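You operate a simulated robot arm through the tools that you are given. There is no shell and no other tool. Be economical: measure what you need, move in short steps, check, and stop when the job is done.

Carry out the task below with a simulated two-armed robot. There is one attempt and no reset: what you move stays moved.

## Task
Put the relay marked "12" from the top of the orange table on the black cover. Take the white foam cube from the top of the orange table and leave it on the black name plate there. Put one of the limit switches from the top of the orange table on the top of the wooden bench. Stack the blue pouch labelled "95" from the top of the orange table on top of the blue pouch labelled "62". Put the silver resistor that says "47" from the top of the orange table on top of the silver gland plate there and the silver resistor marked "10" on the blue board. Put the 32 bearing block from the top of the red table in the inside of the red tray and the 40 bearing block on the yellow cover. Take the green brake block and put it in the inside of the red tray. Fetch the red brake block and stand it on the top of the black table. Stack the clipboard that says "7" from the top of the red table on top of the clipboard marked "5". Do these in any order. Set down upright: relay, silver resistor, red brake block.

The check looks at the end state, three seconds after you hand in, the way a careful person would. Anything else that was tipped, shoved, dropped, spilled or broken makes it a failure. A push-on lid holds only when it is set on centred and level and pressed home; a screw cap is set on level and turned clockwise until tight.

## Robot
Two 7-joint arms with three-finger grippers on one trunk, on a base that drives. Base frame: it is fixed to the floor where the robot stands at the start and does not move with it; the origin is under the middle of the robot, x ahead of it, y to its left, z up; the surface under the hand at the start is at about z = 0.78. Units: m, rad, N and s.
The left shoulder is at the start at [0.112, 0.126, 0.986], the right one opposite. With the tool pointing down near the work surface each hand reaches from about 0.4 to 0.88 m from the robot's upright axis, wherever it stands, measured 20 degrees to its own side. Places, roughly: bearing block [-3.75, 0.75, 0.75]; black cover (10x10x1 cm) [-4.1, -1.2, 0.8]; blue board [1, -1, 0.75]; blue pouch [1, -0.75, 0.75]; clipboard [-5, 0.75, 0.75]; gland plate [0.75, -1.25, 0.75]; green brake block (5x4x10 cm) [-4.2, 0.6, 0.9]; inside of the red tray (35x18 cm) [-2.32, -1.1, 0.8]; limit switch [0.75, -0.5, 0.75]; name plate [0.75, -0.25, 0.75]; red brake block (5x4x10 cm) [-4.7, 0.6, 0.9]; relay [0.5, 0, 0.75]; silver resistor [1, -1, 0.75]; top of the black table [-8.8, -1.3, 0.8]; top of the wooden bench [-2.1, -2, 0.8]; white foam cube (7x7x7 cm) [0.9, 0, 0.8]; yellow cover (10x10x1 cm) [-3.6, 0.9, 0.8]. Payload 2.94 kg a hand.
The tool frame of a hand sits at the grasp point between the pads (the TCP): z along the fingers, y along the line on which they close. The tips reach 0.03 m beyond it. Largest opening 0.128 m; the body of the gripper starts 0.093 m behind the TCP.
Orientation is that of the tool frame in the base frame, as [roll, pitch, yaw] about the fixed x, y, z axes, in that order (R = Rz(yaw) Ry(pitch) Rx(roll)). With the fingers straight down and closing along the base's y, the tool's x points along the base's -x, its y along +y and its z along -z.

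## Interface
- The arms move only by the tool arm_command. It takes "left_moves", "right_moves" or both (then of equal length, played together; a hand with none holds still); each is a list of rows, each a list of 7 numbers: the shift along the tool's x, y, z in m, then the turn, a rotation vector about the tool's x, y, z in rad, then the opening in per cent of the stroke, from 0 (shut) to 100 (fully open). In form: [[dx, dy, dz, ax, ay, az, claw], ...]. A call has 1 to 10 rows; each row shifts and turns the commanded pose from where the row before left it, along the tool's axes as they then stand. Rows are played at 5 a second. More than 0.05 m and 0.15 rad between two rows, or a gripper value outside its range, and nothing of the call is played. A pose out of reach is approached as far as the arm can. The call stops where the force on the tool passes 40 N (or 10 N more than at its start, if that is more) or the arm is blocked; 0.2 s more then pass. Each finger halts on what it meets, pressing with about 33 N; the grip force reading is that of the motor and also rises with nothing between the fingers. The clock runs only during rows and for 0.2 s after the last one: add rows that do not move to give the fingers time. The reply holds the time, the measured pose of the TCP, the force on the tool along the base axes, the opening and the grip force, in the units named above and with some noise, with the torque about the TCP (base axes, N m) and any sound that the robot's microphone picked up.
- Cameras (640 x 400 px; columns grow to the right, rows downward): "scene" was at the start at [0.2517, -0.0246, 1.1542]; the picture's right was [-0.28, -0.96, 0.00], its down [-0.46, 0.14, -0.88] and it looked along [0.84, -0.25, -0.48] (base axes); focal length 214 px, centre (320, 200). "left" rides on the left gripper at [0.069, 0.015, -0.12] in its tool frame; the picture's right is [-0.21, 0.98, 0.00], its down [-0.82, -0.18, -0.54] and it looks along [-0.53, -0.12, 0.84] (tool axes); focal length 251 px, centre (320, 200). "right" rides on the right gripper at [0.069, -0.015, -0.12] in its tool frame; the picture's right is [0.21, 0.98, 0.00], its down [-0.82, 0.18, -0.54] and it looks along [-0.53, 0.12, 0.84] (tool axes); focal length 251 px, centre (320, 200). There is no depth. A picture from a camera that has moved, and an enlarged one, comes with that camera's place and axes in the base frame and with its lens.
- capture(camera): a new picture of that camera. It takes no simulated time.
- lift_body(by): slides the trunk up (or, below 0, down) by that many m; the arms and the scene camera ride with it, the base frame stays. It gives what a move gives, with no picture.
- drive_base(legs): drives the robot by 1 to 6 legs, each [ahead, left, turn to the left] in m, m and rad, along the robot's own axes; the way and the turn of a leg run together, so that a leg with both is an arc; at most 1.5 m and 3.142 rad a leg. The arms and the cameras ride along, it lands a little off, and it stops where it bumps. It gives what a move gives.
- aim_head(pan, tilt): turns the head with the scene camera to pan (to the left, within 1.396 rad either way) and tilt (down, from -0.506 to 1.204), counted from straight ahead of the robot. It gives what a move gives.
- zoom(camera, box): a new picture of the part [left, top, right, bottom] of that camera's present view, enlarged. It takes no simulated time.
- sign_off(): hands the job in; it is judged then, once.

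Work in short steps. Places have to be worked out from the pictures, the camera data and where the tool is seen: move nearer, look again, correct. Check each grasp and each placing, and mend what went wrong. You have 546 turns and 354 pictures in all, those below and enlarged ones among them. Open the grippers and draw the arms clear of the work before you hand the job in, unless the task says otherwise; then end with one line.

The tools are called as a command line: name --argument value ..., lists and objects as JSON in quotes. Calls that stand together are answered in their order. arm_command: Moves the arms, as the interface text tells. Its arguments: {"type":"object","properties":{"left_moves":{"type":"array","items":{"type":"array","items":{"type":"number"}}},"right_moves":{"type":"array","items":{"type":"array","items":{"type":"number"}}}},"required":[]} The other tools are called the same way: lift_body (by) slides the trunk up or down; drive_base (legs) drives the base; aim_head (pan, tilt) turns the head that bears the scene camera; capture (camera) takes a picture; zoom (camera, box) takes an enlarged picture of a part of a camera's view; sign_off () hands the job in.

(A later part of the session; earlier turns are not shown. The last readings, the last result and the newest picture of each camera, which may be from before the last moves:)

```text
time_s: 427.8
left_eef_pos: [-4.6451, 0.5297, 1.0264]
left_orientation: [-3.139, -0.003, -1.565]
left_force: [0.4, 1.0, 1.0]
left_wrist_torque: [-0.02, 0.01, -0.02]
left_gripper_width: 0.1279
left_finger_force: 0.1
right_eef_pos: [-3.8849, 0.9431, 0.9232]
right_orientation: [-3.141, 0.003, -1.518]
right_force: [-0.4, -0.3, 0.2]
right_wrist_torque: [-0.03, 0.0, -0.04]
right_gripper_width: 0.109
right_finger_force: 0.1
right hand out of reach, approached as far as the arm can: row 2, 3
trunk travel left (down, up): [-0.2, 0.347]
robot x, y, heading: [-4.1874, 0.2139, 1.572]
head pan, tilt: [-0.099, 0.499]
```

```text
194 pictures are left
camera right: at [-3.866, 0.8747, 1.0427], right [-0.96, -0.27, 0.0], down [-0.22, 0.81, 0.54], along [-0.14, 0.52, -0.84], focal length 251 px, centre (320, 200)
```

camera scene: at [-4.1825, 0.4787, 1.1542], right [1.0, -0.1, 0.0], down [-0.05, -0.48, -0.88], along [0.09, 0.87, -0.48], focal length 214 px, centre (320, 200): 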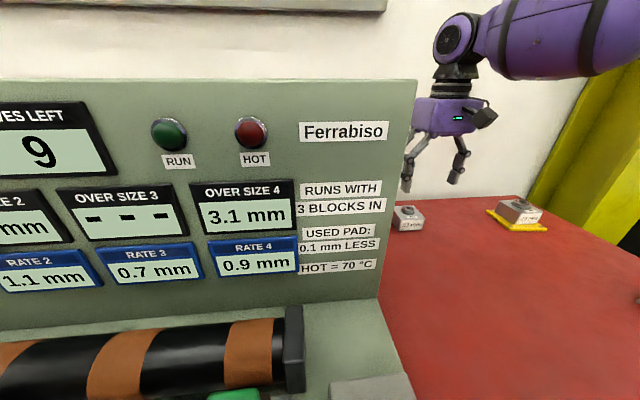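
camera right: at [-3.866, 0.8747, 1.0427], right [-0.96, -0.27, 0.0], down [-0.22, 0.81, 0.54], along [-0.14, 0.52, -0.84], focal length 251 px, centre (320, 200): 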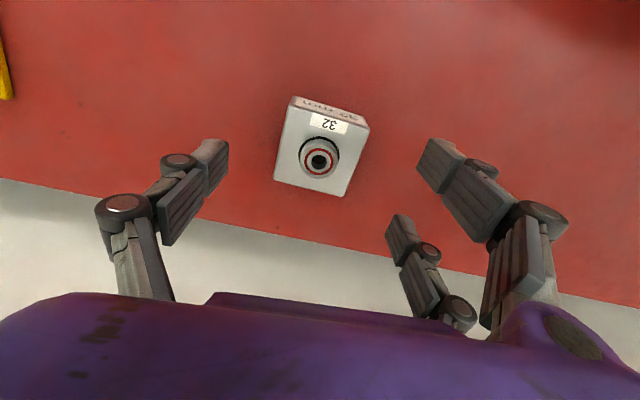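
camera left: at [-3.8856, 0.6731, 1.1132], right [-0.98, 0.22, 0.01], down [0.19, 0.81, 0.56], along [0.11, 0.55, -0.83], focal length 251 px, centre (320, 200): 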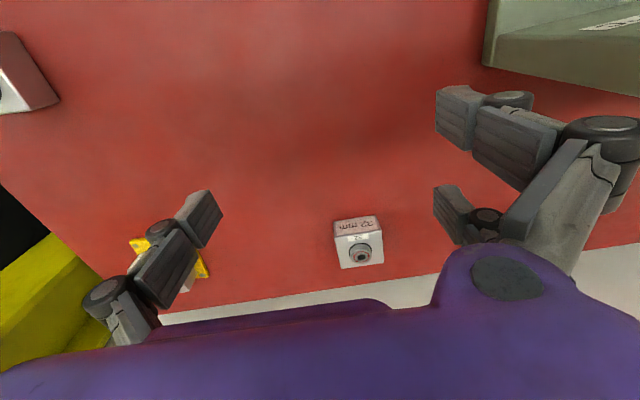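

About 2 cm short; I creep the base 2.5 cm, straighten the yaw slightly, then descend.

drive_base --legs '[[0.025, 0, 0]]'

arm_command --right_moves '[[0, 0, 0.02, 0, 0, 0.06, 85], [0, 0, 0.02, 0, 0, 0, 85], [0, 0, 0, 0, 0, 0, 85]]'

capture --camera "right"

```text
time_s: 428.6
left_eef_pos: [-4.6461, 0.5515, 1.0259]
left_orientation: [-3.139, -0.002, -1.564]
left_force: [0.5, -0.2, -0.8]
left_wrist_torque: [-0.05, 0.0, 0.02]
left_gripper_width: 0.1281
left_finger_force: 0.0
right_eef_pos: [-3.8874, 0.967, 0.9242]
right_orientation: [3.141, 0.006, -1.518]
right_force: [0.3, 0.2, 0.3]
right_wrist_torque: [-0.02, 0.04, 0.03]
right_gripper_width: 0.1089
right_finger_force: 0.1
trunk travel left (down, up): [-0.2, 0.347]
robot x, y, heading: [-4.1886, 0.2441, 1.571]
head pan, tilt: [-0.099, 0.499]
```

```text
time_s: 429.4
left_eef_pos: [-4.6457, 0.5509, 1.0247]
left_orientation: [3.141, 0.0, -1.563]
left_force: [0.2, -0.8, 0.2]
left_wrist_torque: [0.01, -0.02, 0.01]
left_gripper_width: 0.1281
left_finger_force: 0.1
right_eef_pos: [-3.8882, 0.9659, 0.8829]
right_orientation: [-3.141, 0.004, -1.573]
right_force: [0.5, 0.3, -0.6]
right_wrist_torque: [0.0, 0.01, -0.01]
right_gripper_width: 0.1089
right_finger_force: 0.0
trunk travel left (down, up): [-0.2, 0.347]
robot x, y, heading: [-4.189, 0.2456, 1.57]
head pan, tilt: [-0.099, 0.499]
```

```text
193 pictures are left
camera right: at [-3.8717, 0.8963, 1.0028], right [-0.98, -0.21, 0.0], down [-0.18, 0.82, 0.55], along [-0.11, 0.53, -0.84], focal length 251 px, centre (320, 200)
```

right: 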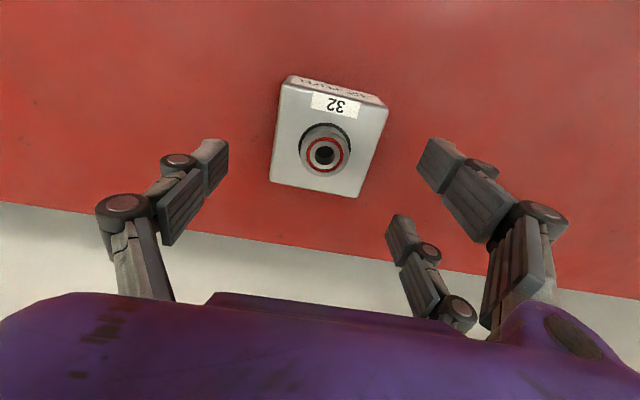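

Well aligned. I descend and grip.

arm_command --right_moves '[[0, 0.004, 0.025, 0, 0, 0, 85], [0, 0, 0.022, 0, 0, 0, 85], [0, 0, 0, 0, 0, 0, 60], [0, 0, 0, 0, 0, 0, 40], [0, 0, 0, 0, 0, 0, 40], [0, 0, 0, 0, 0, 0, 40]]'

capture --camera "right"

```text
time_s: 430.8
left_eef_pos: [-4.6454, 0.5521, 1.0275]
left_orientation: [-3.14, 0.0, -1.563]
left_force: [0.1, 0.2, -1.3]
left_wrist_torque: [-0.01, -0.02, 0.0]
left_gripper_width: 0.128
left_finger_force: 0.1
right_eef_pos: [-3.8898, 0.9662, 0.8375]
right_orientation: [3.141, 0.006, -1.578]
right_force: [2.1, -0.4, 1.7]
right_wrist_torque: [0.2, -0.28, -0.03]
right_gripper_width: 0.0697
right_finger_force: 32.6
trunk travel left (down, up): [-0.2, 0.347]
robot x, y, heading: [-4.1901, 0.2443, 1.574]
head pan, tilt: [-0.099, 0.499]
```

```text
192 pictures are left
camera right: at [-3.8743, 0.8962, 0.9562], right [-0.98, -0.21, 0.0], down [-0.18, 0.82, 0.55], along [-0.11, 0.53, -0.84], focal length 251 px, centre (320, 200)
```

right: 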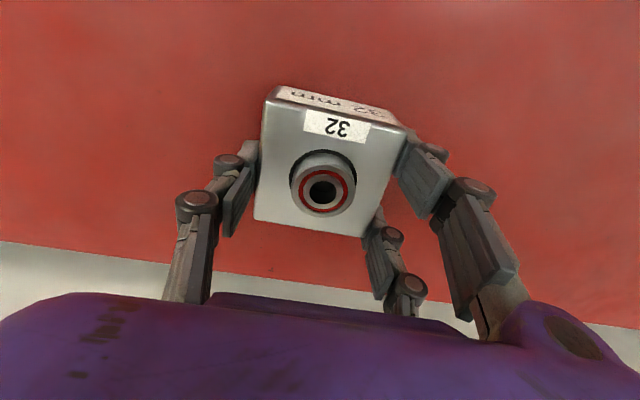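

Gripped. I lift and retract the hand beside the rig.

arm_command --right_moves '[[0, 0, -0.04, 0, 0, 0, 40], [0, 0, -0.045, 0, 0, 0, 40], [0, 0, -0.035, 0, 0, 0, 40], [0.045, 0, 0, 0, 0, 0, 40], [0.045, 0, 0, 0, 0, 0, 40], [0.045, 0, 0, 0, 0, 0, 40], [0.045, 0, 0, 0, 0, 0, 40], [0.045, 0, 0, 0, 0, 0, 40], [0.045, 0, 0, 0, 0, 0, 40], [0, 0, 0, 0, 0, 0, 40]]'

drive_base --legs '[[-0.25, 0, 0]]'

capture --camera "scene"

```text
time_s: 433.0
left_eef_pos: [-4.6459, 0.5526, 1.0259]
left_orientation: [-3.139, -0.002, -1.562]
left_force: [-1.0, 0.2, 0.5]
left_wrist_torque: [-0.02, -0.02, 0.01]
left_gripper_width: 0.1279
left_finger_force: 0.1
right_eef_pos: [-3.885, 0.6913, 0.9443]
right_orientation: [-3.141, 0.003, -1.576]
right_force: [0.0, 0.0, -3.8]
right_wrist_torque: [0.01, -0.01, 0.0]
right_gripper_width: 0.0698
right_finger_force: 33.4
right hand out of reach, approached as far as the arm can: row 3
trunk travel left (down, up): [-0.2, 0.347]
robot x, y, heading: [-4.1894, 0.2424, 1.57]
head pan, tilt: [-0.099, 0.499]
```

```text
time_s: 434.9
left_eef_pos: [-4.6456, 0.3015, 1.0262]
left_orientation: [-3.14, -0.002, -1.562]
left_force: [0.3, -1.3, 0.9]
left_wrist_torque: [0.02, 0.0, -0.01]
left_gripper_width: 0.1284
left_finger_force: 0.2
right_eef_pos: [-3.8846, 0.4437, 0.945]
right_orientation: [3.141, 0.004, -1.574]
right_force: [0.9, -0.6, -4.7]
right_wrist_torque: [0.06, -0.01, 0.01]
right_gripper_width: 0.0698
right_finger_force: 33.1
trunk travel left (down, up): [-0.2, 0.347]
robot x, y, heading: [-4.1877, -0.004, 1.577]
head pan, tilt: [-0.099, 0.499]
```

```text
191 pictures are left
camera scene: at [-4.1825, 0.2541, 1.154], right [1.0, -0.1, 0.0], down [-0.05, -0.48, -0.88], along [0.08, 0.87, -0.48], focal length 214 px, centre (320, 200)
```

scene: 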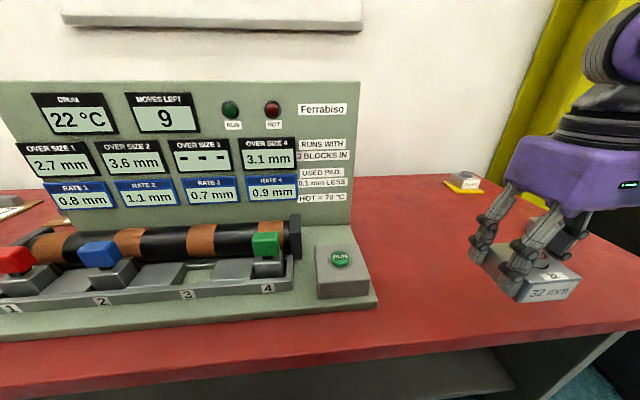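

I have block 32. Now I look closely at the green brake block in its slot.

zoom --camera "scene" --box '[200, 210, 320, 310]'

zoom --camera "scene" --box '[0, 210, 160, 320]'

```text
4.00 times, centred on (260, 260) of scene
camera zoom: at [-4.1825, 0.2541, 1.154], right [1.0, -0.1, 0.0], down [-0.05, -0.48, -0.88], along [0.08, 0.87, -0.48], focal length 858 px, centre (560, -40)
```

zoom: 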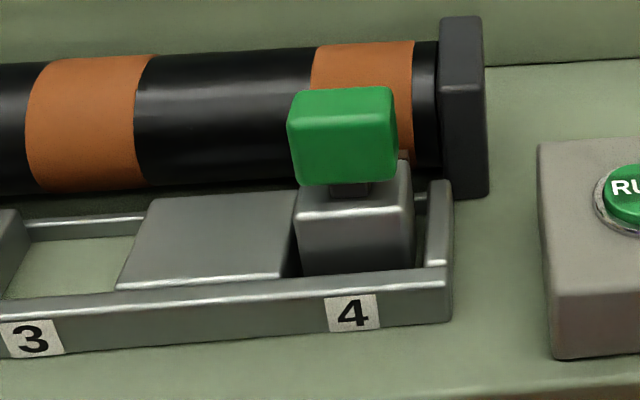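

```text
3.64 times, centred on (80, 265) of scene
camera zoom: at [-4.1825, 0.2541, 1.154], right [1.0, -0.1, 0.0], down [-0.05, -0.48, -0.88], along [0.08, 0.87, -0.48], focal length 780 px, centre (1193, -36)
```

zoom: 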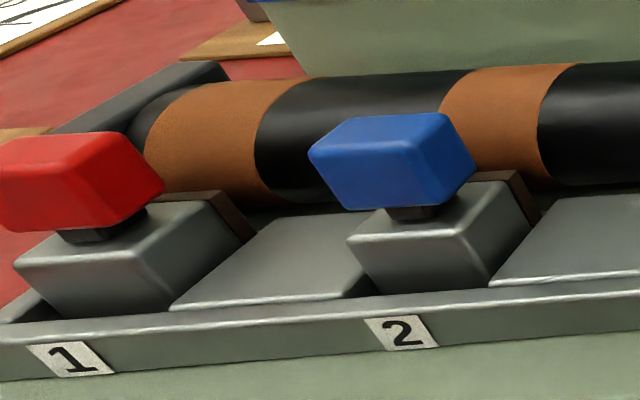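

The handle (about 48 × 25 × 40 mm, top z ≈ 0.91) stands clear of the drum. I will grip it front-to-back, so I shift the base right, bring the left hand over the rig and turn it by 1.57 rad.

drive_base --legs '[[0.0, -0.19, 0]]'

arm_command --left_moves '[[-0.03, -0.03, 0, 0, 0, 0.15, 100], [-0.03, -0.03, 0, 0, 0, 0.15, 100], [0, 0, 0, 0, 0, 0.15, 100], [0, 0, 0, 0, 0, 0.15, 100], [0, 0, 0, 0, 0, 0.15, 100], [0, 0, 0, 0, 0, 0.15, 100], [0, 0, 0, 0, 0, 0.15, 100], [0, 0, 0, 0, 0, 0.15, 100], [0, 0, 0, 0, 0, 0.15, 100], [0, 0, 0, 0, 0, 0.15, 100]]'

capture --camera "left"

```text
time_s: 437.1
left_eef_pos: [-4.4584, 0.3037, 1.0265]
left_orientation: [-3.138, -0.001, -1.564]
left_force: [0.8, 0.0, -0.3]
left_wrist_torque: [-0.03, 0.01, -0.02]
left_gripper_width: 0.128
left_finger_force: 0.1
right_eef_pos: [-3.6958, 0.4431, 0.9445]
right_orientation: [3.14, 0.005, -1.578]
right_force: [0.4, -0.2, -3.9]
right_wrist_torque: [0.04, 0.0, 0.0]
right_gripper_width: 0.0699
right_finger_force: 32.8
trunk travel left (down, up): [-0.2, 0.347]
robot x, y, heading: [-4.0014, -0.004, 1.571]
head pan, tilt: [-0.099, 0.499]
```

```text
time_s: 439.3
left_eef_pos: [-4.3951, 0.3593, 1.0266]
left_orientation: [-3.139, 0.002, -3.067]
left_force: [-0.3, -0.2, -0.4]
left_wrist_torque: [0.0, 0.02, 0.02]
left_gripper_width: 0.128
left_finger_force: 0.1
right_eef_pos: [-3.696, 0.4441, 0.9448]
right_orientation: [3.14, 0.006, -1.578]
right_force: [-0.2, -0.3, -3.8]
right_wrist_torque: [0.05, 0.02, -0.01]
right_gripper_width: 0.0696
right_finger_force: 32.8
trunk travel left (down, up): [-0.2, 0.347]
robot x, y, heading: [-4.0034, -0.0022, 1.571]
head pan, tilt: [-0.099, 0.499]
```

```text
188 pictures are left
camera left: at [-4.465, 0.3696, 1.1465], right [0.14, 0.99, 0.0], down [0.83, -0.12, 0.54], along [0.54, -0.08, -0.84], focal length 251 px, centre (320, 200)
```

left: 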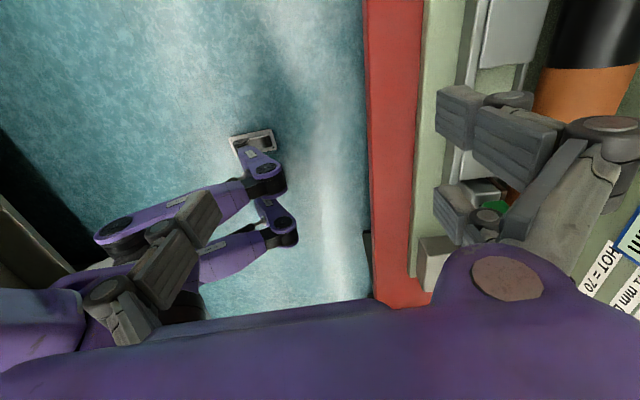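

I move the left hand above the green handle and look straight down at it.

arm_command --left_moves '[[-0.026, 0.0325, 0, 0, 0, 0.07, 100], [-0.026, 0.0325, 0, 0, 0, 0, 100], [-0.026, 0.0325, 0, 0, 0, 0, 100], [-0.026, 0.0325, 0, 0, 0, 0, 100], [-0.026, 0.0325, 0, 0, 0, 0, 80], [-0.026, 0.0325, 0, 0, 0, 0, 60], [0, 0, 0, 0, 0, 0, 45]]'

capture --camera "left"

capture --camera "scene"

```text
time_s: 440.9
left_eef_pos: [-4.2426, 0.5563, 1.0273]
left_orientation: [3.141, 0.003, -3.135]
left_force: [-0.3, -0.5, 0.3]
left_wrist_torque: [0.03, -0.03, -0.05]
left_gripper_width: 0.0576
left_finger_force: 0.2
right_eef_pos: [-3.6963, 0.4445, 0.9459]
right_orientation: [-3.141, 0.006, -1.578]
right_force: [0.3, 0.5, -3.6]
right_wrist_torque: [0.05, 0.02, 0.01]
right_gripper_width: 0.0697
right_finger_force: 32.7
trunk travel left (down, up): [-0.2, 0.347]
robot x, y, heading: [-3.9995, 0.0, 1.569]
head pan, tilt: [-0.099, 0.499]
```

```text
187 pictures are left
camera left: at [-4.3115, 0.5702, 1.1478], right [0.21, 0.98, 0.0], down [0.82, -0.17, 0.54], along [0.53, -0.11, -0.84], focal length 251 px, centre (320, 200)
```

left: 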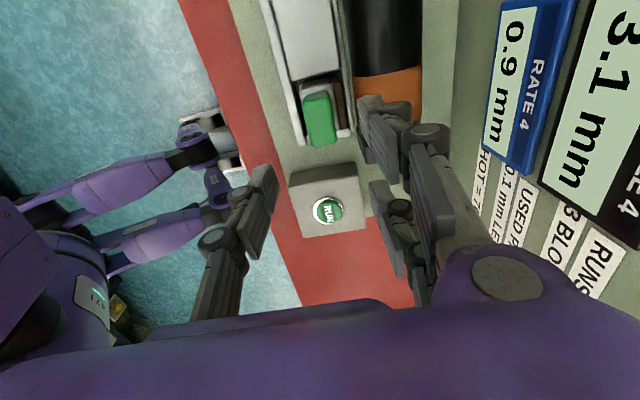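

```text
186 pictures are left
camera scene: at [-3.9948, 0.2549, 1.1539], right [1.0, -0.1, 0.0], down [-0.05, -0.48, -0.88], along [0.09, 0.87, -0.48], focal length 214 px, centre (320, 200)
```

scene: 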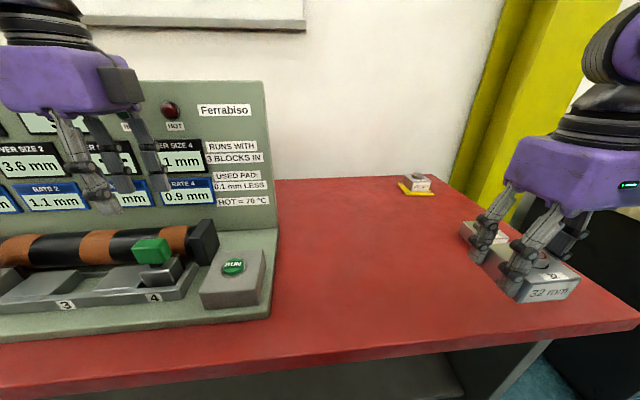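

The handle is centred near [-4.248, 0.557]. I correct and descend to just above it, then check centring.

arm_command --left_moves '[[0.006, 0.001, 0.03, 0, 0, 0, 45], [0, 0, 0.04, 0, 0, 0, 45], [0, 0, 0.01, 0, 0, 0, 45], [0, 0, 0, 0, 0, 0, 45]]'

capture --camera "left"

zoom --camera "scene" --box '[80, 180, 220, 300]'

```text
time_s: 441.9
left_eef_pos: [-4.249, 0.5549, 0.9449]
left_orientation: [-3.14, 0.003, -3.133]
left_force: [0.8, -0.2, -0.1]
left_wrist_torque: [-0.01, 0.02, 0.01]
left_gripper_width: 0.0576
left_finger_force: 0.0
right_eef_pos: [-3.6954, 0.4445, 0.9452]
right_orientation: [3.141, 0.005, -1.577]
right_force: [0.0, 0.4, -4.1]
right_wrist_torque: [0.02, -0.02, -0.01]
right_gripper_width: 0.0698
right_finger_force: 32.8
trunk travel left (down, up): [-0.2, 0.347]
robot x, y, heading: [-4.0016, -0.0055, 1.565]
head pan, tilt: [-0.099, 0.499]
```

```text
185 pictures are left
camera left: at [-4.3189, 0.57, 1.0658], right [0.21, 0.98, 0.0], down [0.82, -0.17, 0.54], along [0.53, -0.11, -0.84], focal length 251 px, centre (320, 200)
```

left: 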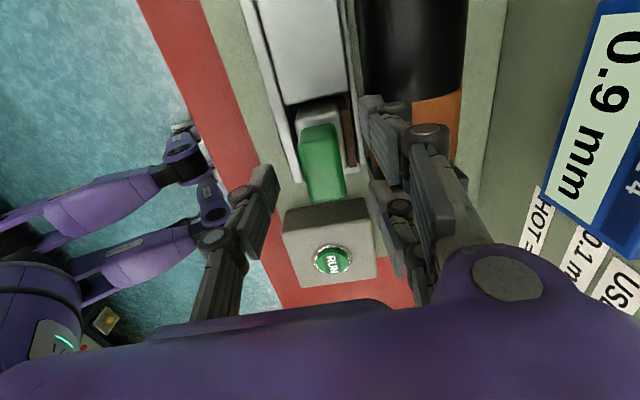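

```text
3.33 times, centred on (150, 240) of scene
camera zoom: at [-3.9941, 0.255, 1.1539], right [1.0, -0.1, 0.0], down [-0.05, -0.48, -0.88], along [0.09, 0.87, -0.48], focal length 715 px, centre (887, 67)
```

zoom: 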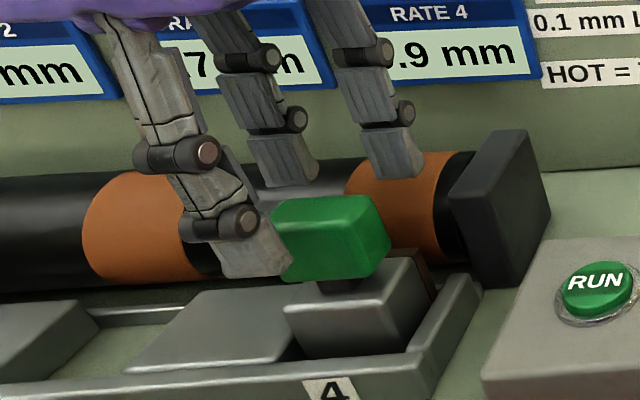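

Projection checks confirm alignment. I descend 3.3 cm and close on the handle.

arm_command --left_moves '[[0, 0, 0.02, 0, 0, 0, 45], [0, 0, 0.013, 0, 0, 0, 45], [0, 0, 0, 0, 0, 0, 45], [0, 0, 0, 0, 0, 0, 30], [0, 0, 0, 0, 0, 0, 15], [0, 0, 0, 0, 0, 0, 8], [0, 0, 0, 0, 0, 0, 8]]'

capture --camera "left"

zoom --camera "scene" --box '[80, 180, 220, 300]'

```text
time_s: 443.5
left_eef_pos: [-4.2471, 0.5573, 0.9145]
left_orientation: [-3.139, 0.002, -3.133]
left_force: [0.4, -0.4, 0.4]
left_wrist_torque: [-0.01, -0.09, -0.07]
left_gripper_width: 0.0255
left_finger_force: 32.9
right_eef_pos: [-3.6944, 0.4429, 0.945]
right_orientation: [3.14, 0.004, -1.577]
right_force: [0.5, -0.1, -4.7]
right_wrist_torque: [0.01, -0.01, -0.04]
right_gripper_width: 0.0693
right_finger_force: 32.7
trunk travel left (down, up): [-0.2, 0.347]
robot x, y, heading: [-4.0005, -0.0046, 1.569]
head pan, tilt: [-0.099, 0.499]
```

```text
183 pictures are left
camera left: at [-4.3162, 0.5727, 1.0337], right [0.21, 0.98, 0.0], down [0.82, -0.17, 0.54], along [0.53, -0.11, -0.84], focal length 251 px, centre (320, 200)
```

left: 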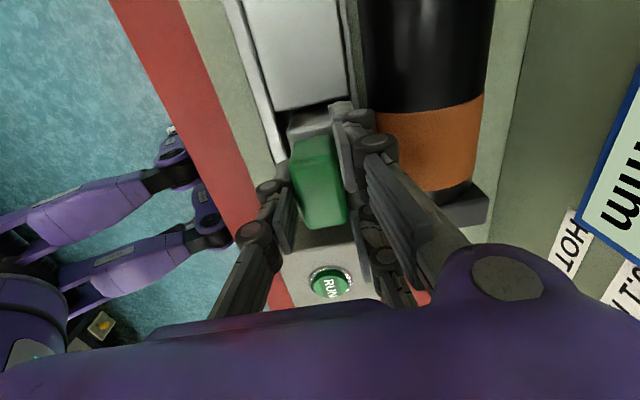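

```text
3.33 times, centred on (150, 240) of scene
camera zoom: at [-3.9941, 0.255, 1.1539], right [1.0, -0.1, 0.0], down [-0.05, -0.48, -0.88], along [0.09, 0.87, -0.48], focal length 715 px, centre (887, 67)
```

zoom: 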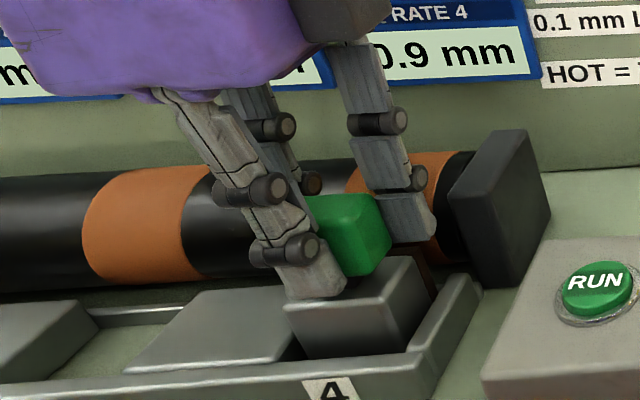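

Gripped at 25 mm. I lift it straight up out of the slot.

arm_command --left_moves '[[0, 0, -0.015, 0, 0, 0, 5], [0, 0, -0.02, 0, 0, 0, 5], [0, 0, -0.03, 0, 0, 0, 5], [0, 0, -0.04, 0, 0, 0, 5], [0, 0, 0, 0, 0, 0, 5]]'

capture --camera "scene"

capture --camera "left"

```text
time_s: 444.7
left_eef_pos: [-4.2456, 0.558, 1.0211]
left_orientation: [-3.139, 0.001, -3.133]
left_force: [0.3, -0.3, -2.8]
left_wrist_torque: [-0.02, -0.01, -0.02]
left_gripper_width: 0.0256
left_finger_force: 33.3
right_eef_pos: [-3.6952, 0.4436, 0.9453]
right_orientation: [-3.141, 0.004, -1.577]
right_force: [0.0, 0.2, -4.0]
right_wrist_torque: [0.03, 0.0, -0.01]
right_gripper_width: 0.0693
right_finger_force: 33.0
trunk travel left (down, up): [-0.2, 0.347]
robot x, y, heading: [-4.0035, -0.0028, 1.571]
head pan, tilt: [-0.099, 0.499]
```

```text
181 pictures are left
camera scene: at [-3.9945, 0.2555, 1.1537], right [1.0, -0.1, 0.0], down [-0.05, -0.48, -0.88], along [0.09, 0.87, -0.48], focal length 214 px, centre (320, 200)
```

scene: 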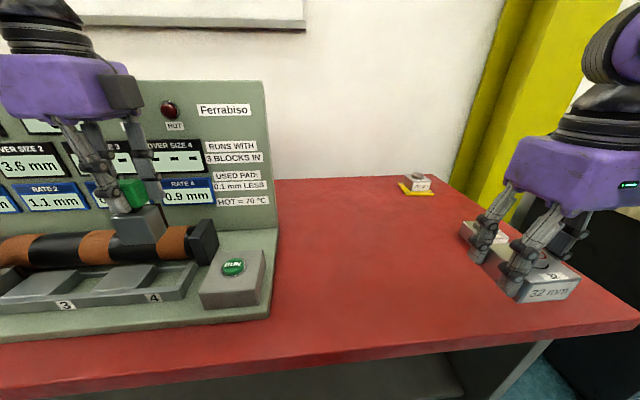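

```text
180 pictures are left
camera left: at [-4.3157, 0.5741, 1.1413], right [0.21, 0.98, 0.0], down [0.82, -0.17, 0.54], along [0.53, -0.11, -0.84], focal length 251 px, centre (320, 200)
```

left: 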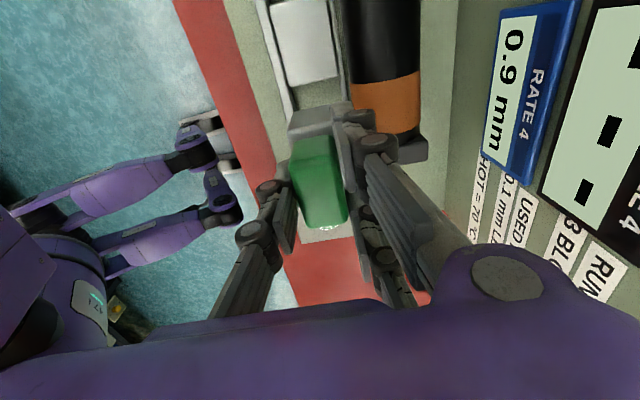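

The green block is out. I retract the hands a little, back into the aisle, turn to face -y and slide along to the red tray.

arm_command --left_moves '[[0, 0, -0.03, 0, 0, 0, 5], [0, -0.04, -0.02, 0, 0, 0, 5], [0, -0.04, 0, 0, 0, 0, 5], [0, -0.03, 0, 0, 0, 0, 5], [0, 0, 0, 0, 0, 0, 5]]' --right_moves '[[0, 0, -0.03, 0, 0, 0, 40], [0, 0, -0.03, 0, 0, 0, 40], [0, 0, -0.02, 0, 0, 0, 40], [0, 0, 0, 0, 0, 0, 40], [0, 0, 0, 0, 0, 0, 40]]'

drive_base --legs '[[-0.12, 0, 0], [0, 0, -3.141]]'

```text
time_s: 445.9
left_eef_pos: [-4.2464, 0.4475, 1.0702]
left_orientation: [-3.14, 0.002, -3.134]
left_force: [-0.3, 0.2, -3.4]
left_wrist_torque: [-0.07, 0.01, -0.04]
left_gripper_width: 0.0255
left_finger_force: 32.9
right_eef_pos: [-3.6923, 0.4456, 1.0216]
right_orientation: [3.139, 0.003, -1.579]
right_force: [-0.5, 0.7, -4.1]
right_wrist_torque: [0.03, 0.01, -0.02]
right_gripper_width: 0.0696
right_finger_force: 33.2
trunk travel left (down, up): [-0.2, 0.347]
robot x, y, heading: [-4.0011, -0.0043, 1.57]
head pan, tilt: [-0.099, 0.499]
```

```text
time_s: 454.3
left_eef_pos: [-3.7105, -0.548, 1.0699]
left_orientation: [-3.141, 0.004, 0.113]
left_force: [0.3, 0.1, -2.7]
left_wrist_torque: [0.01, -0.01, 0.0]
left_gripper_width: 0.0254
left_finger_force: 32.8
right_eef_pos: [-4.2612, -0.6024, 1.0218]
right_orientation: [3.139, 0.002, 1.668]
right_force: [0.0, 0.5, -4.4]
right_wrist_torque: [-0.02, 0.0, 0.01]
right_gripper_width: 0.0697
right_finger_force: 32.4
trunk travel left (down, up): [-0.2, 0.347]
robot x, y, heading: [-3.9988, -0.1217, -1.466]
head pan, tilt: [-0.099, 0.499]
```

drive_base --legs '[[0, 0, -0.105], [0, 1.5, 0]]'

aim_head --pan 0.0 --tilt 0.45

capture --camera "scene"

```text
time_s: 468.4
left_eef_pos: [-2.2359, -0.5939, 1.0693]
left_orientation: [-3.14, 0.003, -0.012]
left_force: [0.6, 0.6, -3.4]
left_wrist_torque: [0.02, 0.0, 0.02]
left_gripper_width: 0.0254
left_finger_force: 32.7
right_eef_pos: [-2.7879, -0.5795, 1.0226]
right_orientation: [3.138, 0.004, 1.543]
right_force: [0.7, -0.9, -5.1]
right_wrist_torque: [-0.06, -0.04, 0.02]
right_gripper_width: 0.0695
right_finger_force: 32.9
trunk travel left (down, up): [-0.2, 0.347]
robot x, y, heading: [-2.4722, -0.1385, -1.591]
head pan, tilt: [-0.099, 0.499]
```

```text
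time_s: 469.1
left_eef_pos: [-2.2355, -0.5933, 1.0713]
left_orientation: [-3.14, 0.002, -0.012]
left_force: [0.1, -0.5, -2.7]
left_wrist_torque: [0.0, -0.01, 0.0]
left_gripper_width: 0.0257
left_finger_force: 33.3
right_eef_pos: [-2.7886, -0.58, 1.0234]
right_orientation: [3.138, 0.004, 1.541]
right_force: [0.7, 0.3, -4.4]
right_wrist_torque: [-0.05, -0.02, -0.02]
right_gripper_width: 0.0697
right_finger_force: 33.2
trunk travel left (down, up): [-0.2, 0.347]
robot x, y, heading: [-2.4709, -0.1377, -1.596]
head pan, tilt: [0.0, 0.45]
```

```text
179 pictures are left
camera scene: at [-2.4782, -0.3951, 1.1583], right [-1.0, 0.02, 0.0], down [0.01, 0.44, -0.9], along [-0.02, -0.9, -0.44], focal length 214 px, centre (320, 200)
```

scene: 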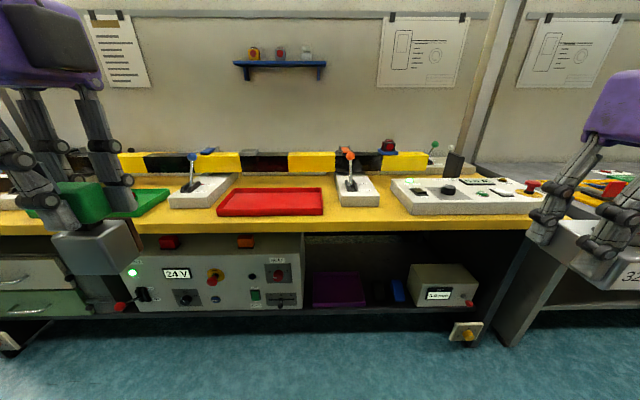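

The red tray lies between two levers: x from -2.50 to -2.16, centre ≈ [-2.33, -1.085]. I drive ahead and bring the green block over the tray's left half with the left hand.

drive_base --legs '[[0.33, 0, 0.025]]'

capture --camera "scene"

capture --camera "left"

```text
time_s: 471.2
left_eef_pos: [-2.2253, -0.9113, 1.0704]
left_orientation: [-3.138, 0.002, 0.017]
left_force: [0.5, -0.7, -3.4]
left_wrist_torque: [-0.03, -0.01, 0.0]
left_gripper_width: 0.0256
left_finger_force: 32.5
right_eef_pos: [-2.7773, -0.9129, 1.0228]
right_orientation: [3.138, 0.003, 1.571]
right_force: [-1.0, 0.3, -4.6]
right_wrist_torque: [0.01, 0.01, 0.03]
right_gripper_width: 0.0697
right_finger_force: 32.7
trunk travel left (down, up): [-0.2, 0.347]
robot x, y, heading: [-2.4693, -0.4586, -1.565]
head pan, tilt: [0.0, 0.45]
```

```text
178 pictures are left
camera scene: at [-2.4726, -0.7196, 1.1582], right [-1.0, -0.01, 0.0], down [0.0, 0.44, -0.9], along [0.01, -0.9, -0.44], focal length 214 px, centre (320, 200)
```

scene: 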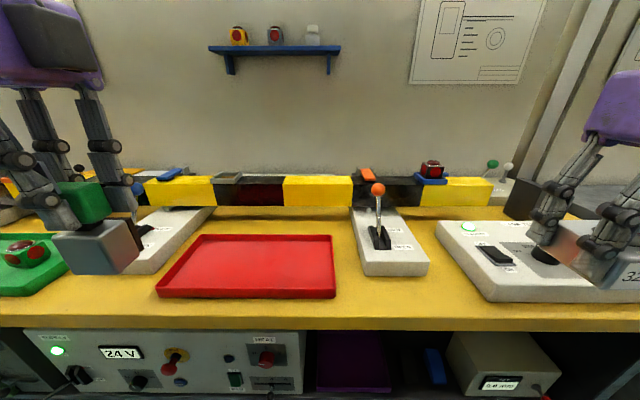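

```text
177 pictures are left
camera left: at [-2.1552, -0.9254, 1.191], right [-0.2, -0.98, 0.0], down [-0.82, 0.17, 0.54], along [-0.53, 0.11, -0.84], focal length 251 px, centre (320, 200)
```

left: 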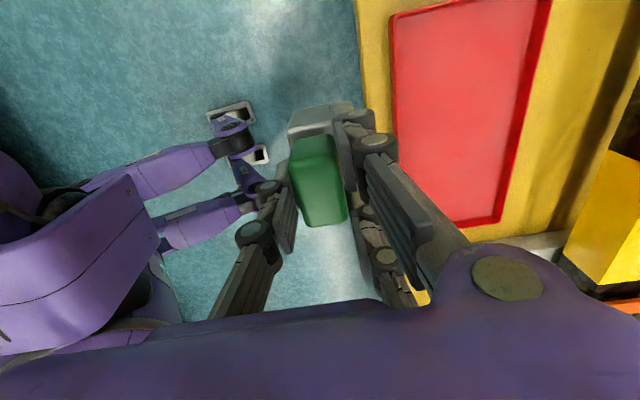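

The tray's centre is [-2.318, -1.105]. I move the green block over [-2.235, -1.10].

arm_command --left_moves '[[-0.003, 0.038, 0, 0, 0, 0, 5], [-0.003, 0.038, 0, 0, 0, 0, 5], [-0.003, 0.038, 0, 0, 0, 0, 5], [-0.003, 0.038, 0, 0, 0, 0, 5], [0, 0.037, 0, 0, 0, 0, 5], [0, 0, 0.03, 0, 0, 0, 5], [0, 0, 0, 0, 0, 0, 5]]'

capture --camera "scene"

capture --camera "left"

```text
time_s: 472.8
left_eef_pos: [-2.2341, -1.1013, 1.0429]
left_orientation: [-3.141, 0.002, 0.017]
left_force: [-0.2, -0.5, -2.7]
left_wrist_torque: [0.03, 0.01, -0.02]
left_gripper_width: 0.0256
left_finger_force: 33.0
right_eef_pos: [-2.777, -0.9143, 1.0231]
right_orientation: [-3.141, 0.003, 1.573]
right_force: [1.2, 0.1, -5.1]
right_wrist_torque: [-0.02, 0.01, -0.02]
right_gripper_width: 0.0694
right_finger_force: 33.4
trunk travel left (down, up): [-0.2, 0.347]
robot x, y, heading: [-2.4731, -0.4627, -1.561]
head pan, tilt: [0.0, 0.45]
```

```text
176 pictures are left
camera scene: at [-2.4726, -0.7197, 1.1582], right [-1.0, -0.01, 0.0], down [0.0, 0.44, -0.9], along [0.01, -0.9, -0.44], focal length 214 px, centre (320, 200)
```

scene: 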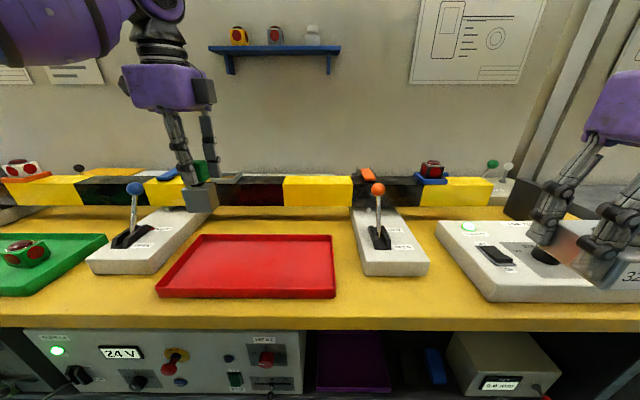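

```text
175 pictures are left
camera left: at [-2.1645, -1.1156, 1.1618], right [-0.2, -0.98, 0.0], down [-0.82, 0.17, 0.54], along [-0.53, 0.11, -0.84], focal length 251 px, centre (320, 200)
```

left: 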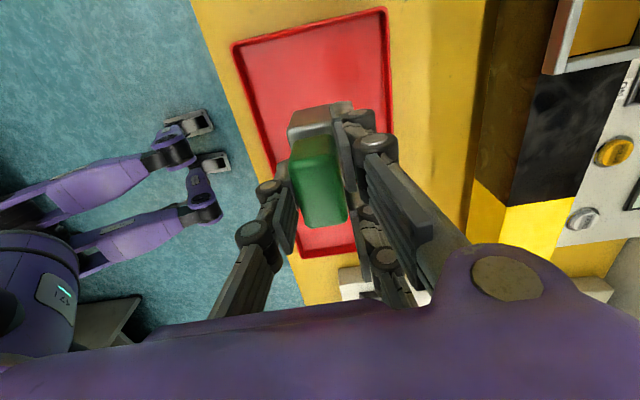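

The block is over the tray with margin on all sides. I lower it to the tray floor.

arm_command --left_moves '[[0, 0, 0.04, 0, 0, 0, 5], [0, 0, 0.04, 0, 0, 0, 5], [0, 0, 0.02, 0, 0, 0, 5], [0, 0, 0.008, 0, 0, 0, 5], [0, 0, 0.008, 0, 0, 0, 5], [0, 0, 0.005, 0, 0, 0, 5], [0, 0, 0.005, 0, 0, 0, 5], [0, 0, 0, 0, 0, 0, 5]]'

zoom --camera "scene" --box '[130, 170, 350, 310]'

```text
time_s: 474.6
left_eef_pos: [-2.2349, -1.0991, 0.9148]
left_orientation: [-3.139, 0.003, 0.018]
left_force: [0.3, 0.5, -2.6]
left_wrist_torque: [0.03, -0.02, -0.01]
left_gripper_width: 0.0258
left_finger_force: 33.0
right_eef_pos: [-2.7774, -0.9132, 1.0236]
right_orientation: [3.139, 0.004, 1.573]
right_force: [0.7, 0.6, -4.7]
right_wrist_torque: [-0.02, 0.01, -0.02]
right_gripper_width: 0.0698
right_finger_force: 32.9
trunk travel left (down, up): [-0.2, 0.347]
robot x, y, heading: [-2.4728, -0.4643, -1.559]
head pan, tilt: [0.0, 0.45]
```

```text
2.86 times, centred on (240, 240) of scene
camera zoom: at [-2.4726, -0.7192, 1.1583], right [-1.0, -0.01, 0.0], down [0.0, 0.44, -0.9], along [0.01, -0.9, -0.44], focal length 613 px, centre (549, 86)
```

zoom: 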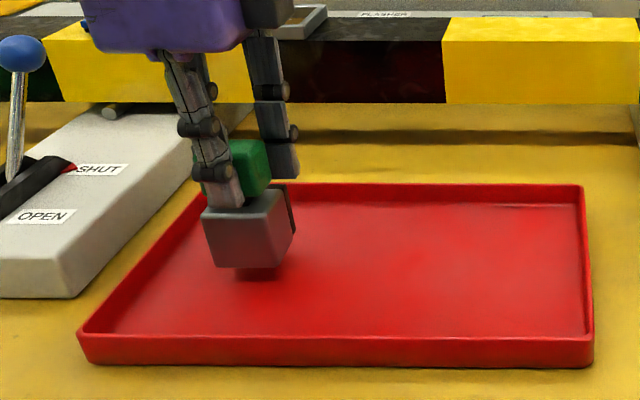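

arm_command --left_moves '[[0, 0, 0.005, 0, 0, 0, 5], [0, 0, 0.005, 0, 0, 0, 5], [0, 0, 0.004, 0, 0, 0, 5], [0, 0, 0.004, 0, 0, 0, 5], [0, 0, 0.004, 0, 0, 0, 5], [0, 0, 0.003, 0, 0, 0, 5], [0, 0, 0, 0, 0, 0, 5]]'

zoom --camera "scene" --box '[130, 170, 350, 310]'

```text
time_s: 476.2
left_eef_pos: [-2.2347, -1.0992, 0.8924]
left_orientation: [3.138, 0.004, 0.016]
left_force: [-2.2, -5.6, 27.5]
left_wrist_torque: [-0.15, 0.1, -0.03]
left_gripper_width: 0.0254
left_finger_force: 33.3
right_eef_pos: [-2.778, -0.9105, 1.023]
right_orientation: [3.14, 0.005, 1.57]
right_force: [-0.8, 0.6, -5.5]
right_wrist_torque: [-0.06, -0.01, -0.02]
right_gripper_width: 0.0695
right_finger_force: 33.2
trunk travel left (down, up): [-0.2, 0.347]
robot x, y, heading: [-2.4742, -0.4602, -1.56]
head pan, tilt: [0.0, 0.45]
```

```text
2.86 times, centred on (240, 240) of scene
camera zoom: at [-2.4739, -0.7174, 1.1588], right [-1.0, -0.01, 0.0], down [0.0, 0.43, -0.9], along [0.01, -0.9, -0.43], focal length 613 px, centre (549, 86)
```

zoom: 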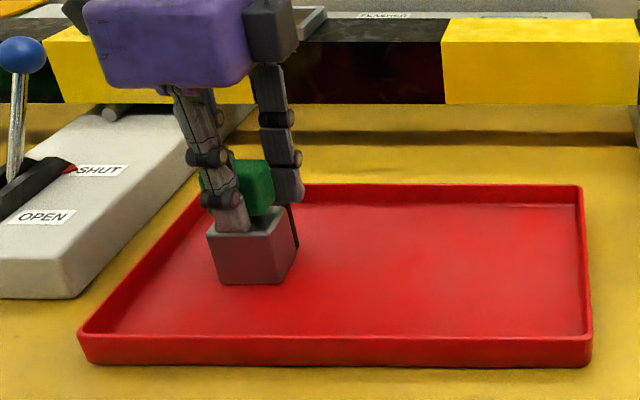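

On the tray floor. I ease 3 mm, open and rise.

arm_command --left_moves '[[0, 0, -0.003, 0, 0, 0, 5], [0, 0, 0, 0, 0, 0, 20], [0, 0, 0, 0, 0, 0, 35], [0, 0, 0, 0, 0, 0, 45], [0, 0, -0.03, 0, 0, 0, 45], [0, 0, -0.045, 0, 0, 0, 45], [0, 0, -0.045, 0, 0, 0, 45], [0, 0, -0.045, 0, 0, 0, 45], [0, -0.04, 0, 0, 0, 0, 45], [0, -0.04, 0, 0, 0, 0, 45]]'

zoom --camera "scene" --box '[130, 170, 350, 310]'

```text
time_s: 478.4
left_eef_pos: [-2.2345, -1.0193, 1.0573]
left_orientation: [-3.14, 0.002, 0.017]
left_force: [0.5, 0.3, -0.1]
left_wrist_torque: [0.04, 0.02, 0.01]
left_gripper_width: 0.0579
left_finger_force: 0.0
right_eef_pos: [-2.779, -0.9113, 1.0234]
right_orientation: [-3.141, 0.005, 1.572]
right_force: [0.4, 0.2, -4.7]
right_wrist_torque: [-0.05, -0.04, -0.04]
right_gripper_width: 0.0698
right_finger_force: 32.9
trunk travel left (down, up): [-0.2, 0.347]
robot x, y, heading: [-2.4738, -0.4605, -1.564]
head pan, tilt: [0.0, 0.45]
```

```text
2.86 times, centred on (240, 240) of scene
camera zoom: at [-2.4724, -0.7183, 1.1585], right [-1.0, -0.01, 0.0], down [0.0, 0.43, -0.9], along [0.01, -0.9, -0.43], focal length 613 px, centre (549, 86)
```

zoom: 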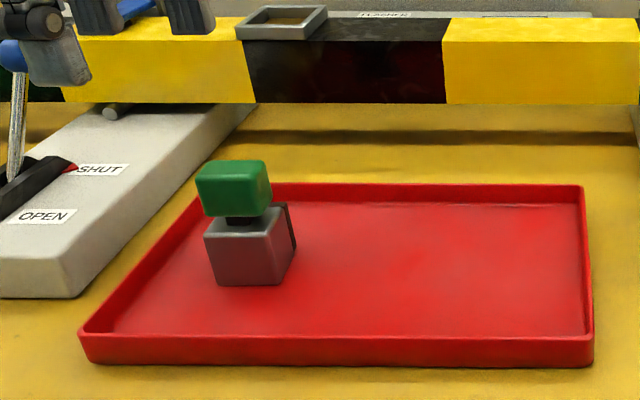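

The green block stands in the tray. I retract the left hand and slide left so that the right hand can place block 32.

arm_command --left_moves '[[0, -0.04, -0.02, 0, 0, 0, 45], [0, -0.04, -0.02, 0, 0, 0, 45], [0, -0.03, -0.02, 0, 0, 0, 45], [0, 0, 0, 0, 0, 0, 45]]'

drive_base --legs '[[0, 0.34, 0]]'

capture --camera "scene"

capture --camera "right"

```text
time_s: 479.4
left_eef_pos: [-2.2345, -0.9118, 1.1165]
left_orientation: [-3.137, 0.001, 0.018]
left_force: [-0.2, 0.1, 0.4]
left_wrist_torque: [0.0, 0.0, 0.01]
left_gripper_width: 0.0578
left_finger_force: 0.2
right_eef_pos: [-2.7767, -0.9139, 1.0222]
right_orientation: [3.139, 0.003, 1.572]
right_force: [0.6, 0.3, -4.0]
right_wrist_torque: [-0.03, 0.04, -0.03]
right_gripper_width: 0.0697
right_finger_force: 33.2
trunk travel left (down, up): [-0.2, 0.347]
robot x, y, heading: [-2.4729, -0.4616, -1.562]
head pan, tilt: [0.0, 0.45]
```

```text
time_s: 482.9
left_eef_pos: [-1.9041, -0.9143, 1.1172]
left_orientation: [-3.139, 0.002, 0.007]
left_force: [-0.4, -1.1, 0.7]
left_wrist_torque: [-0.01, 0.0, 0.0]
left_gripper_width: 0.0576
left_finger_force: 0.0
right_eef_pos: [-2.4471, -0.9087, 1.0222]
right_orientation: [3.139, 0.006, 1.561]
right_force: [-0.2, 0.2, -4.2]
right_wrist_torque: [-0.06, 0.02, -0.04]
right_gripper_width: 0.0698
right_finger_force: 32.7
trunk travel left (down, up): [-0.2, 0.347]
robot x, y, heading: [-2.1361, -0.4609, -1.57]
head pan, tilt: [0.0, 0.45]
```

```text
171 pictures are left
camera scene: at [-2.1396, -0.7178, 1.1584], right [-1.0, 0.0, 0.0], down [0.0, 0.44, -0.9], along [0.0, -0.9, -0.44], focal length 214 px, centre (320, 200)
```

scene: 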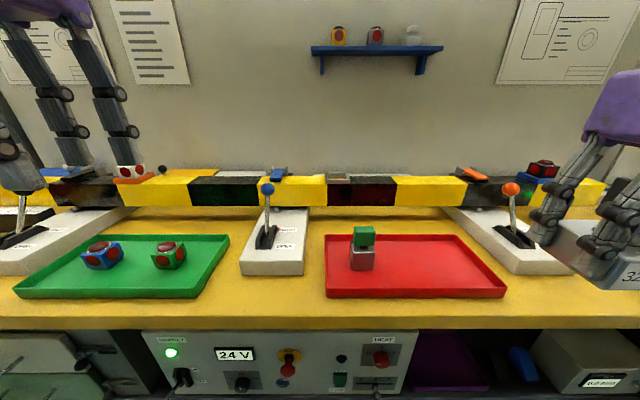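

```text
170 pictures are left
camera right: at [-2.4602, -0.8383, 1.1418], right [0.98, 0.21, 0.0], down [0.17, -0.82, 0.54], along [0.11, -0.53, -0.84], focal length 251 px, centre (320, 200)
```

right: 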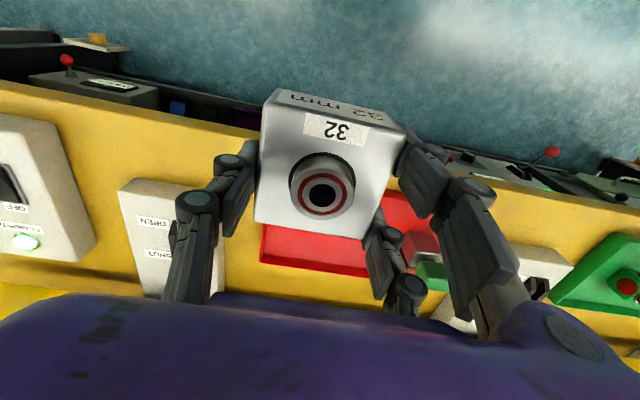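

I move block 32 over [-2.40, -1.105].

arm_command --right_moves '[[-0.04, 0.01, 0, 0, 0, 0, 40], [-0.04, 0.01, 0, 0, 0, 0, 40], [-0.04, 0.01, 0, 0, 0, 0, 40], [-0.04, 0.01, 0, 0, 0, 0, 40], [-0.036, 0.008, 0.02, 0, 0, 0, 40], [0, 0, 0.04, 0, 0, 0, 40], [0, 0, 0, 0, 0, 0, 40]]'

capture --camera "right"

zoom --camera "scene" --box '[310, 160, 530, 310]'

```text
time_s: 484.5
left_eef_pos: [-1.9036, -0.9126, 1.1182]
left_orientation: [-3.141, 0.003, 0.006]
left_force: [0.2, 0.6, -0.9]
left_wrist_torque: [-0.02, -0.01, 0.0]
left_gripper_width: 0.0575
left_finger_force: 0.0
right_eef_pos: [-2.3984, -1.1062, 0.9649]
right_orientation: [3.141, 0.005, 1.564]
right_force: [0.6, -0.1, -4.9]
right_wrist_torque: [-0.04, 0.02, 0.03]
right_gripper_width: 0.0696
right_finger_force: 32.9
trunk travel left (down, up): [-0.2, 0.347]
robot x, y, heading: [-2.1418, -0.4594, -1.573]
head pan, tilt: [0.0, 0.45]
```

```text
169 pictures are left
camera right: at [-2.4129, -1.036, 1.0845], right [0.98, 0.21, 0.0], down [0.17, -0.82, 0.54], along [0.11, -0.53, -0.84], focal length 251 px, centre (320, 200)
```

right: 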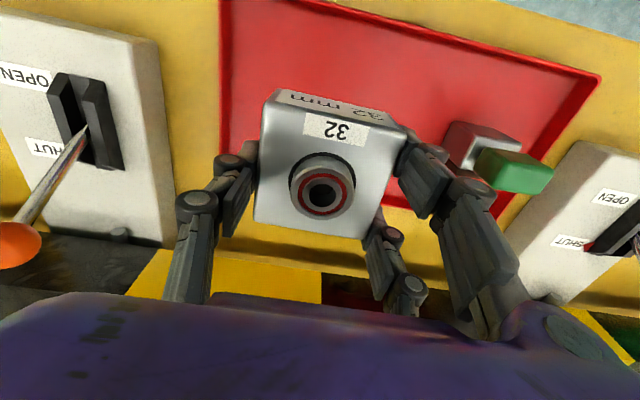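

```text
2.67 times, centred on (420, 235) of scene
camera zoom: at [-2.1394, -0.7178, 1.1584], right [-1.0, 0.0, 0.0], down [0.0, 0.44, -0.9], along [0.0, -0.9, -0.44], focal length 572 px, centre (53, 107)
```

zoom: 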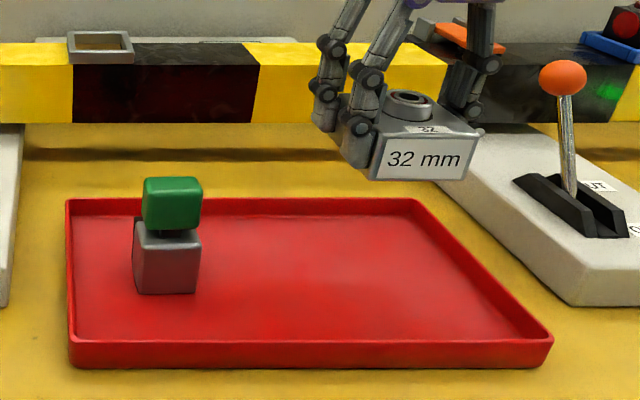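

arm_command --right_moves '[[0, 0, 0.04, 0, 0, 0, 40], [0, 0, 0.04, 0, 0, 0, 40], [0, 0, 0.02, 0, 0, 0, 40], [0, 0, 0.006, 0, 0, 0, 40], [0, 0, 0.005, 0, 0, 0, 40], [0, 0, 0.004, 0, 0, 0, 40], [0, 0, 0, 0, 0, 0, 40]]'

zoom --camera "scene" --box '[310, 160, 530, 310]'

```text
time_s: 486.1
left_eef_pos: [-1.9035, -0.9134, 1.1179]
left_orientation: [-3.139, 0.002, 0.006]
left_force: [-1.2, -0.3, 0.0]
left_wrist_torque: [-0.02, 0.06, -0.05]
left_gripper_width: 0.0573
left_finger_force: 0.0
right_eef_pos: [-2.4001, -1.1044, 0.8483]
right_orientation: [3.14, 0.004, 1.563]
right_force: [-0.1, -0.2, -4.0]
right_wrist_torque: [-0.05, -0.01, 0.0]
right_gripper_width: 0.0696
right_finger_force: 33.7
trunk travel left (down, up): [-0.2, 0.347]
robot x, y, heading: [-2.1375, -0.4612, -1.57]
head pan, tilt: [0.0, 0.45]
```

```text
2.67 times, centred on (420, 235) of scene
camera zoom: at [-2.1397, -0.7178, 1.1584], right [-1.0, 0.0, 0.0], down [0.0, 0.44, -0.9], along [0.0, -0.9, -0.44], focal length 572 px, centre (53, 107)
```

zoom: 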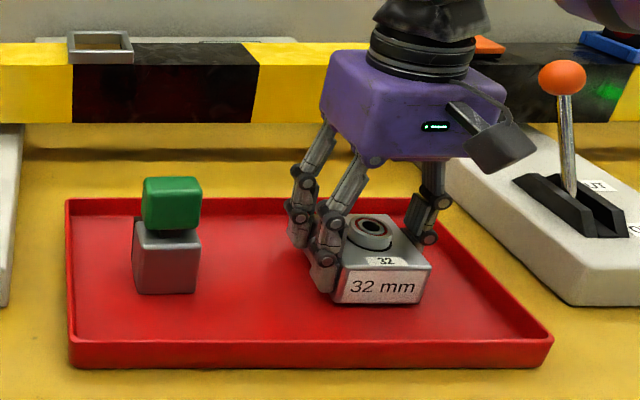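

arm_command --right_moves '[[0, 0, 0.004, 0, 0, 0, 40], [0, 0, 0.004, 0, 0, 0, 40], [0, 0, 0.003, 0, 0, 0, 40], [0, 0, 0.003, 0, 0, 0, 40], [0, 0, 0, 0, 0, 0, 40]]'

```text
time_s: 487.3
left_eef_pos: [-1.9022, -0.912, 1.1186]
left_orientation: [3.141, 0.003, 0.006]
left_force: [0.4, 0.4, -0.1]
left_wrist_torque: [-0.01, 0.01, -0.02]
left_gripper_width: 0.0576
left_finger_force: 0.1
right_eef_pos: [-2.3982, -1.1057, 0.8365]
right_orientation: [3.139, 0.01, 1.564]
right_force: [-0.7, -1.9, 24.0]
right_wrist_torque: [-0.15, 0.04, -0.04]
right_gripper_width: 0.0696
right_finger_force: 32.7
trunk travel left (down, up): [-0.2, 0.347]
robot x, y, heading: [-2.137, -0.459, -1.574]
head pan, tilt: [0.0, 0.45]
```

Set down. I ease up, release and rise.

arm_command --right_moves '[[0, 0, -0.003, 0, 0, 0, 40], [0, 0, 0, 0, 0, 0, 55], [0, 0, 0, 0, 0, 0, 68], [0, 0, 0, 0, 0, 0, 68], [0, 0, -0.03, 0, 0, 0, 68], [0, 0, -0.045, 0, 0, 0, 68], [0, 0, -0.045, 0, 0, 0, 68], [0, 0, -0.045, 0, 0, 0, 68], [0.04, 0, -0.02, 0, 0, 0, 68], [0.04, 0, 0, 0, 0, 0, 68]]'

zoom --camera "scene" --box '[310, 160, 530, 310]'

```text
time_s: 489.5
left_eef_pos: [-1.9034, -0.913, 1.1183]
left_orientation: [-3.141, 0.001, 0.006]
left_force: [0.6, 0.0, 0.2]
left_wrist_torque: [0.01, 0.0, -0.01]
left_gripper_width: 0.0575
left_finger_force: 0.0
right_eef_pos: [-2.3996, -1.0248, 1.0246]
right_orientation: [3.137, 0.005, 1.564]
right_force: [-1.3, 0.6, 0.5]
right_wrist_torque: [0.0, -0.02, 0.0]
right_gripper_width: 0.0871
right_finger_force: 0.0
trunk travel left (down, up): [-0.2, 0.347]
robot x, y, heading: [-2.1392, -0.4589, -1.574]
head pan, tilt: [0.0, 0.45]
```

```text
2.67 times, centred on (420, 235) of scene
camera zoom: at [-2.1398, -0.7169, 1.1586], right [-1.0, 0.0, 0.0], down [0.0, 0.43, -0.9], along [0.0, -0.9, -0.43], focal length 572 px, centre (53, 107)
```

zoom: 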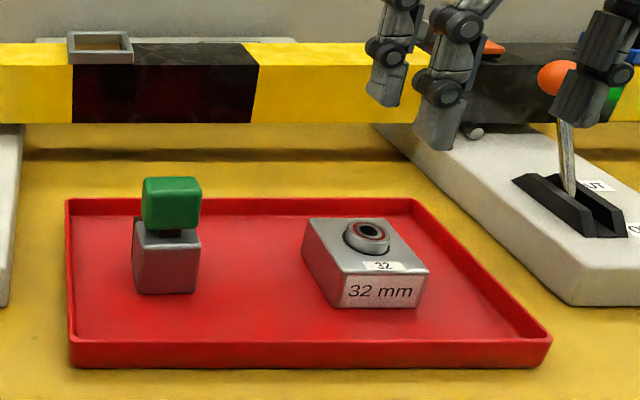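

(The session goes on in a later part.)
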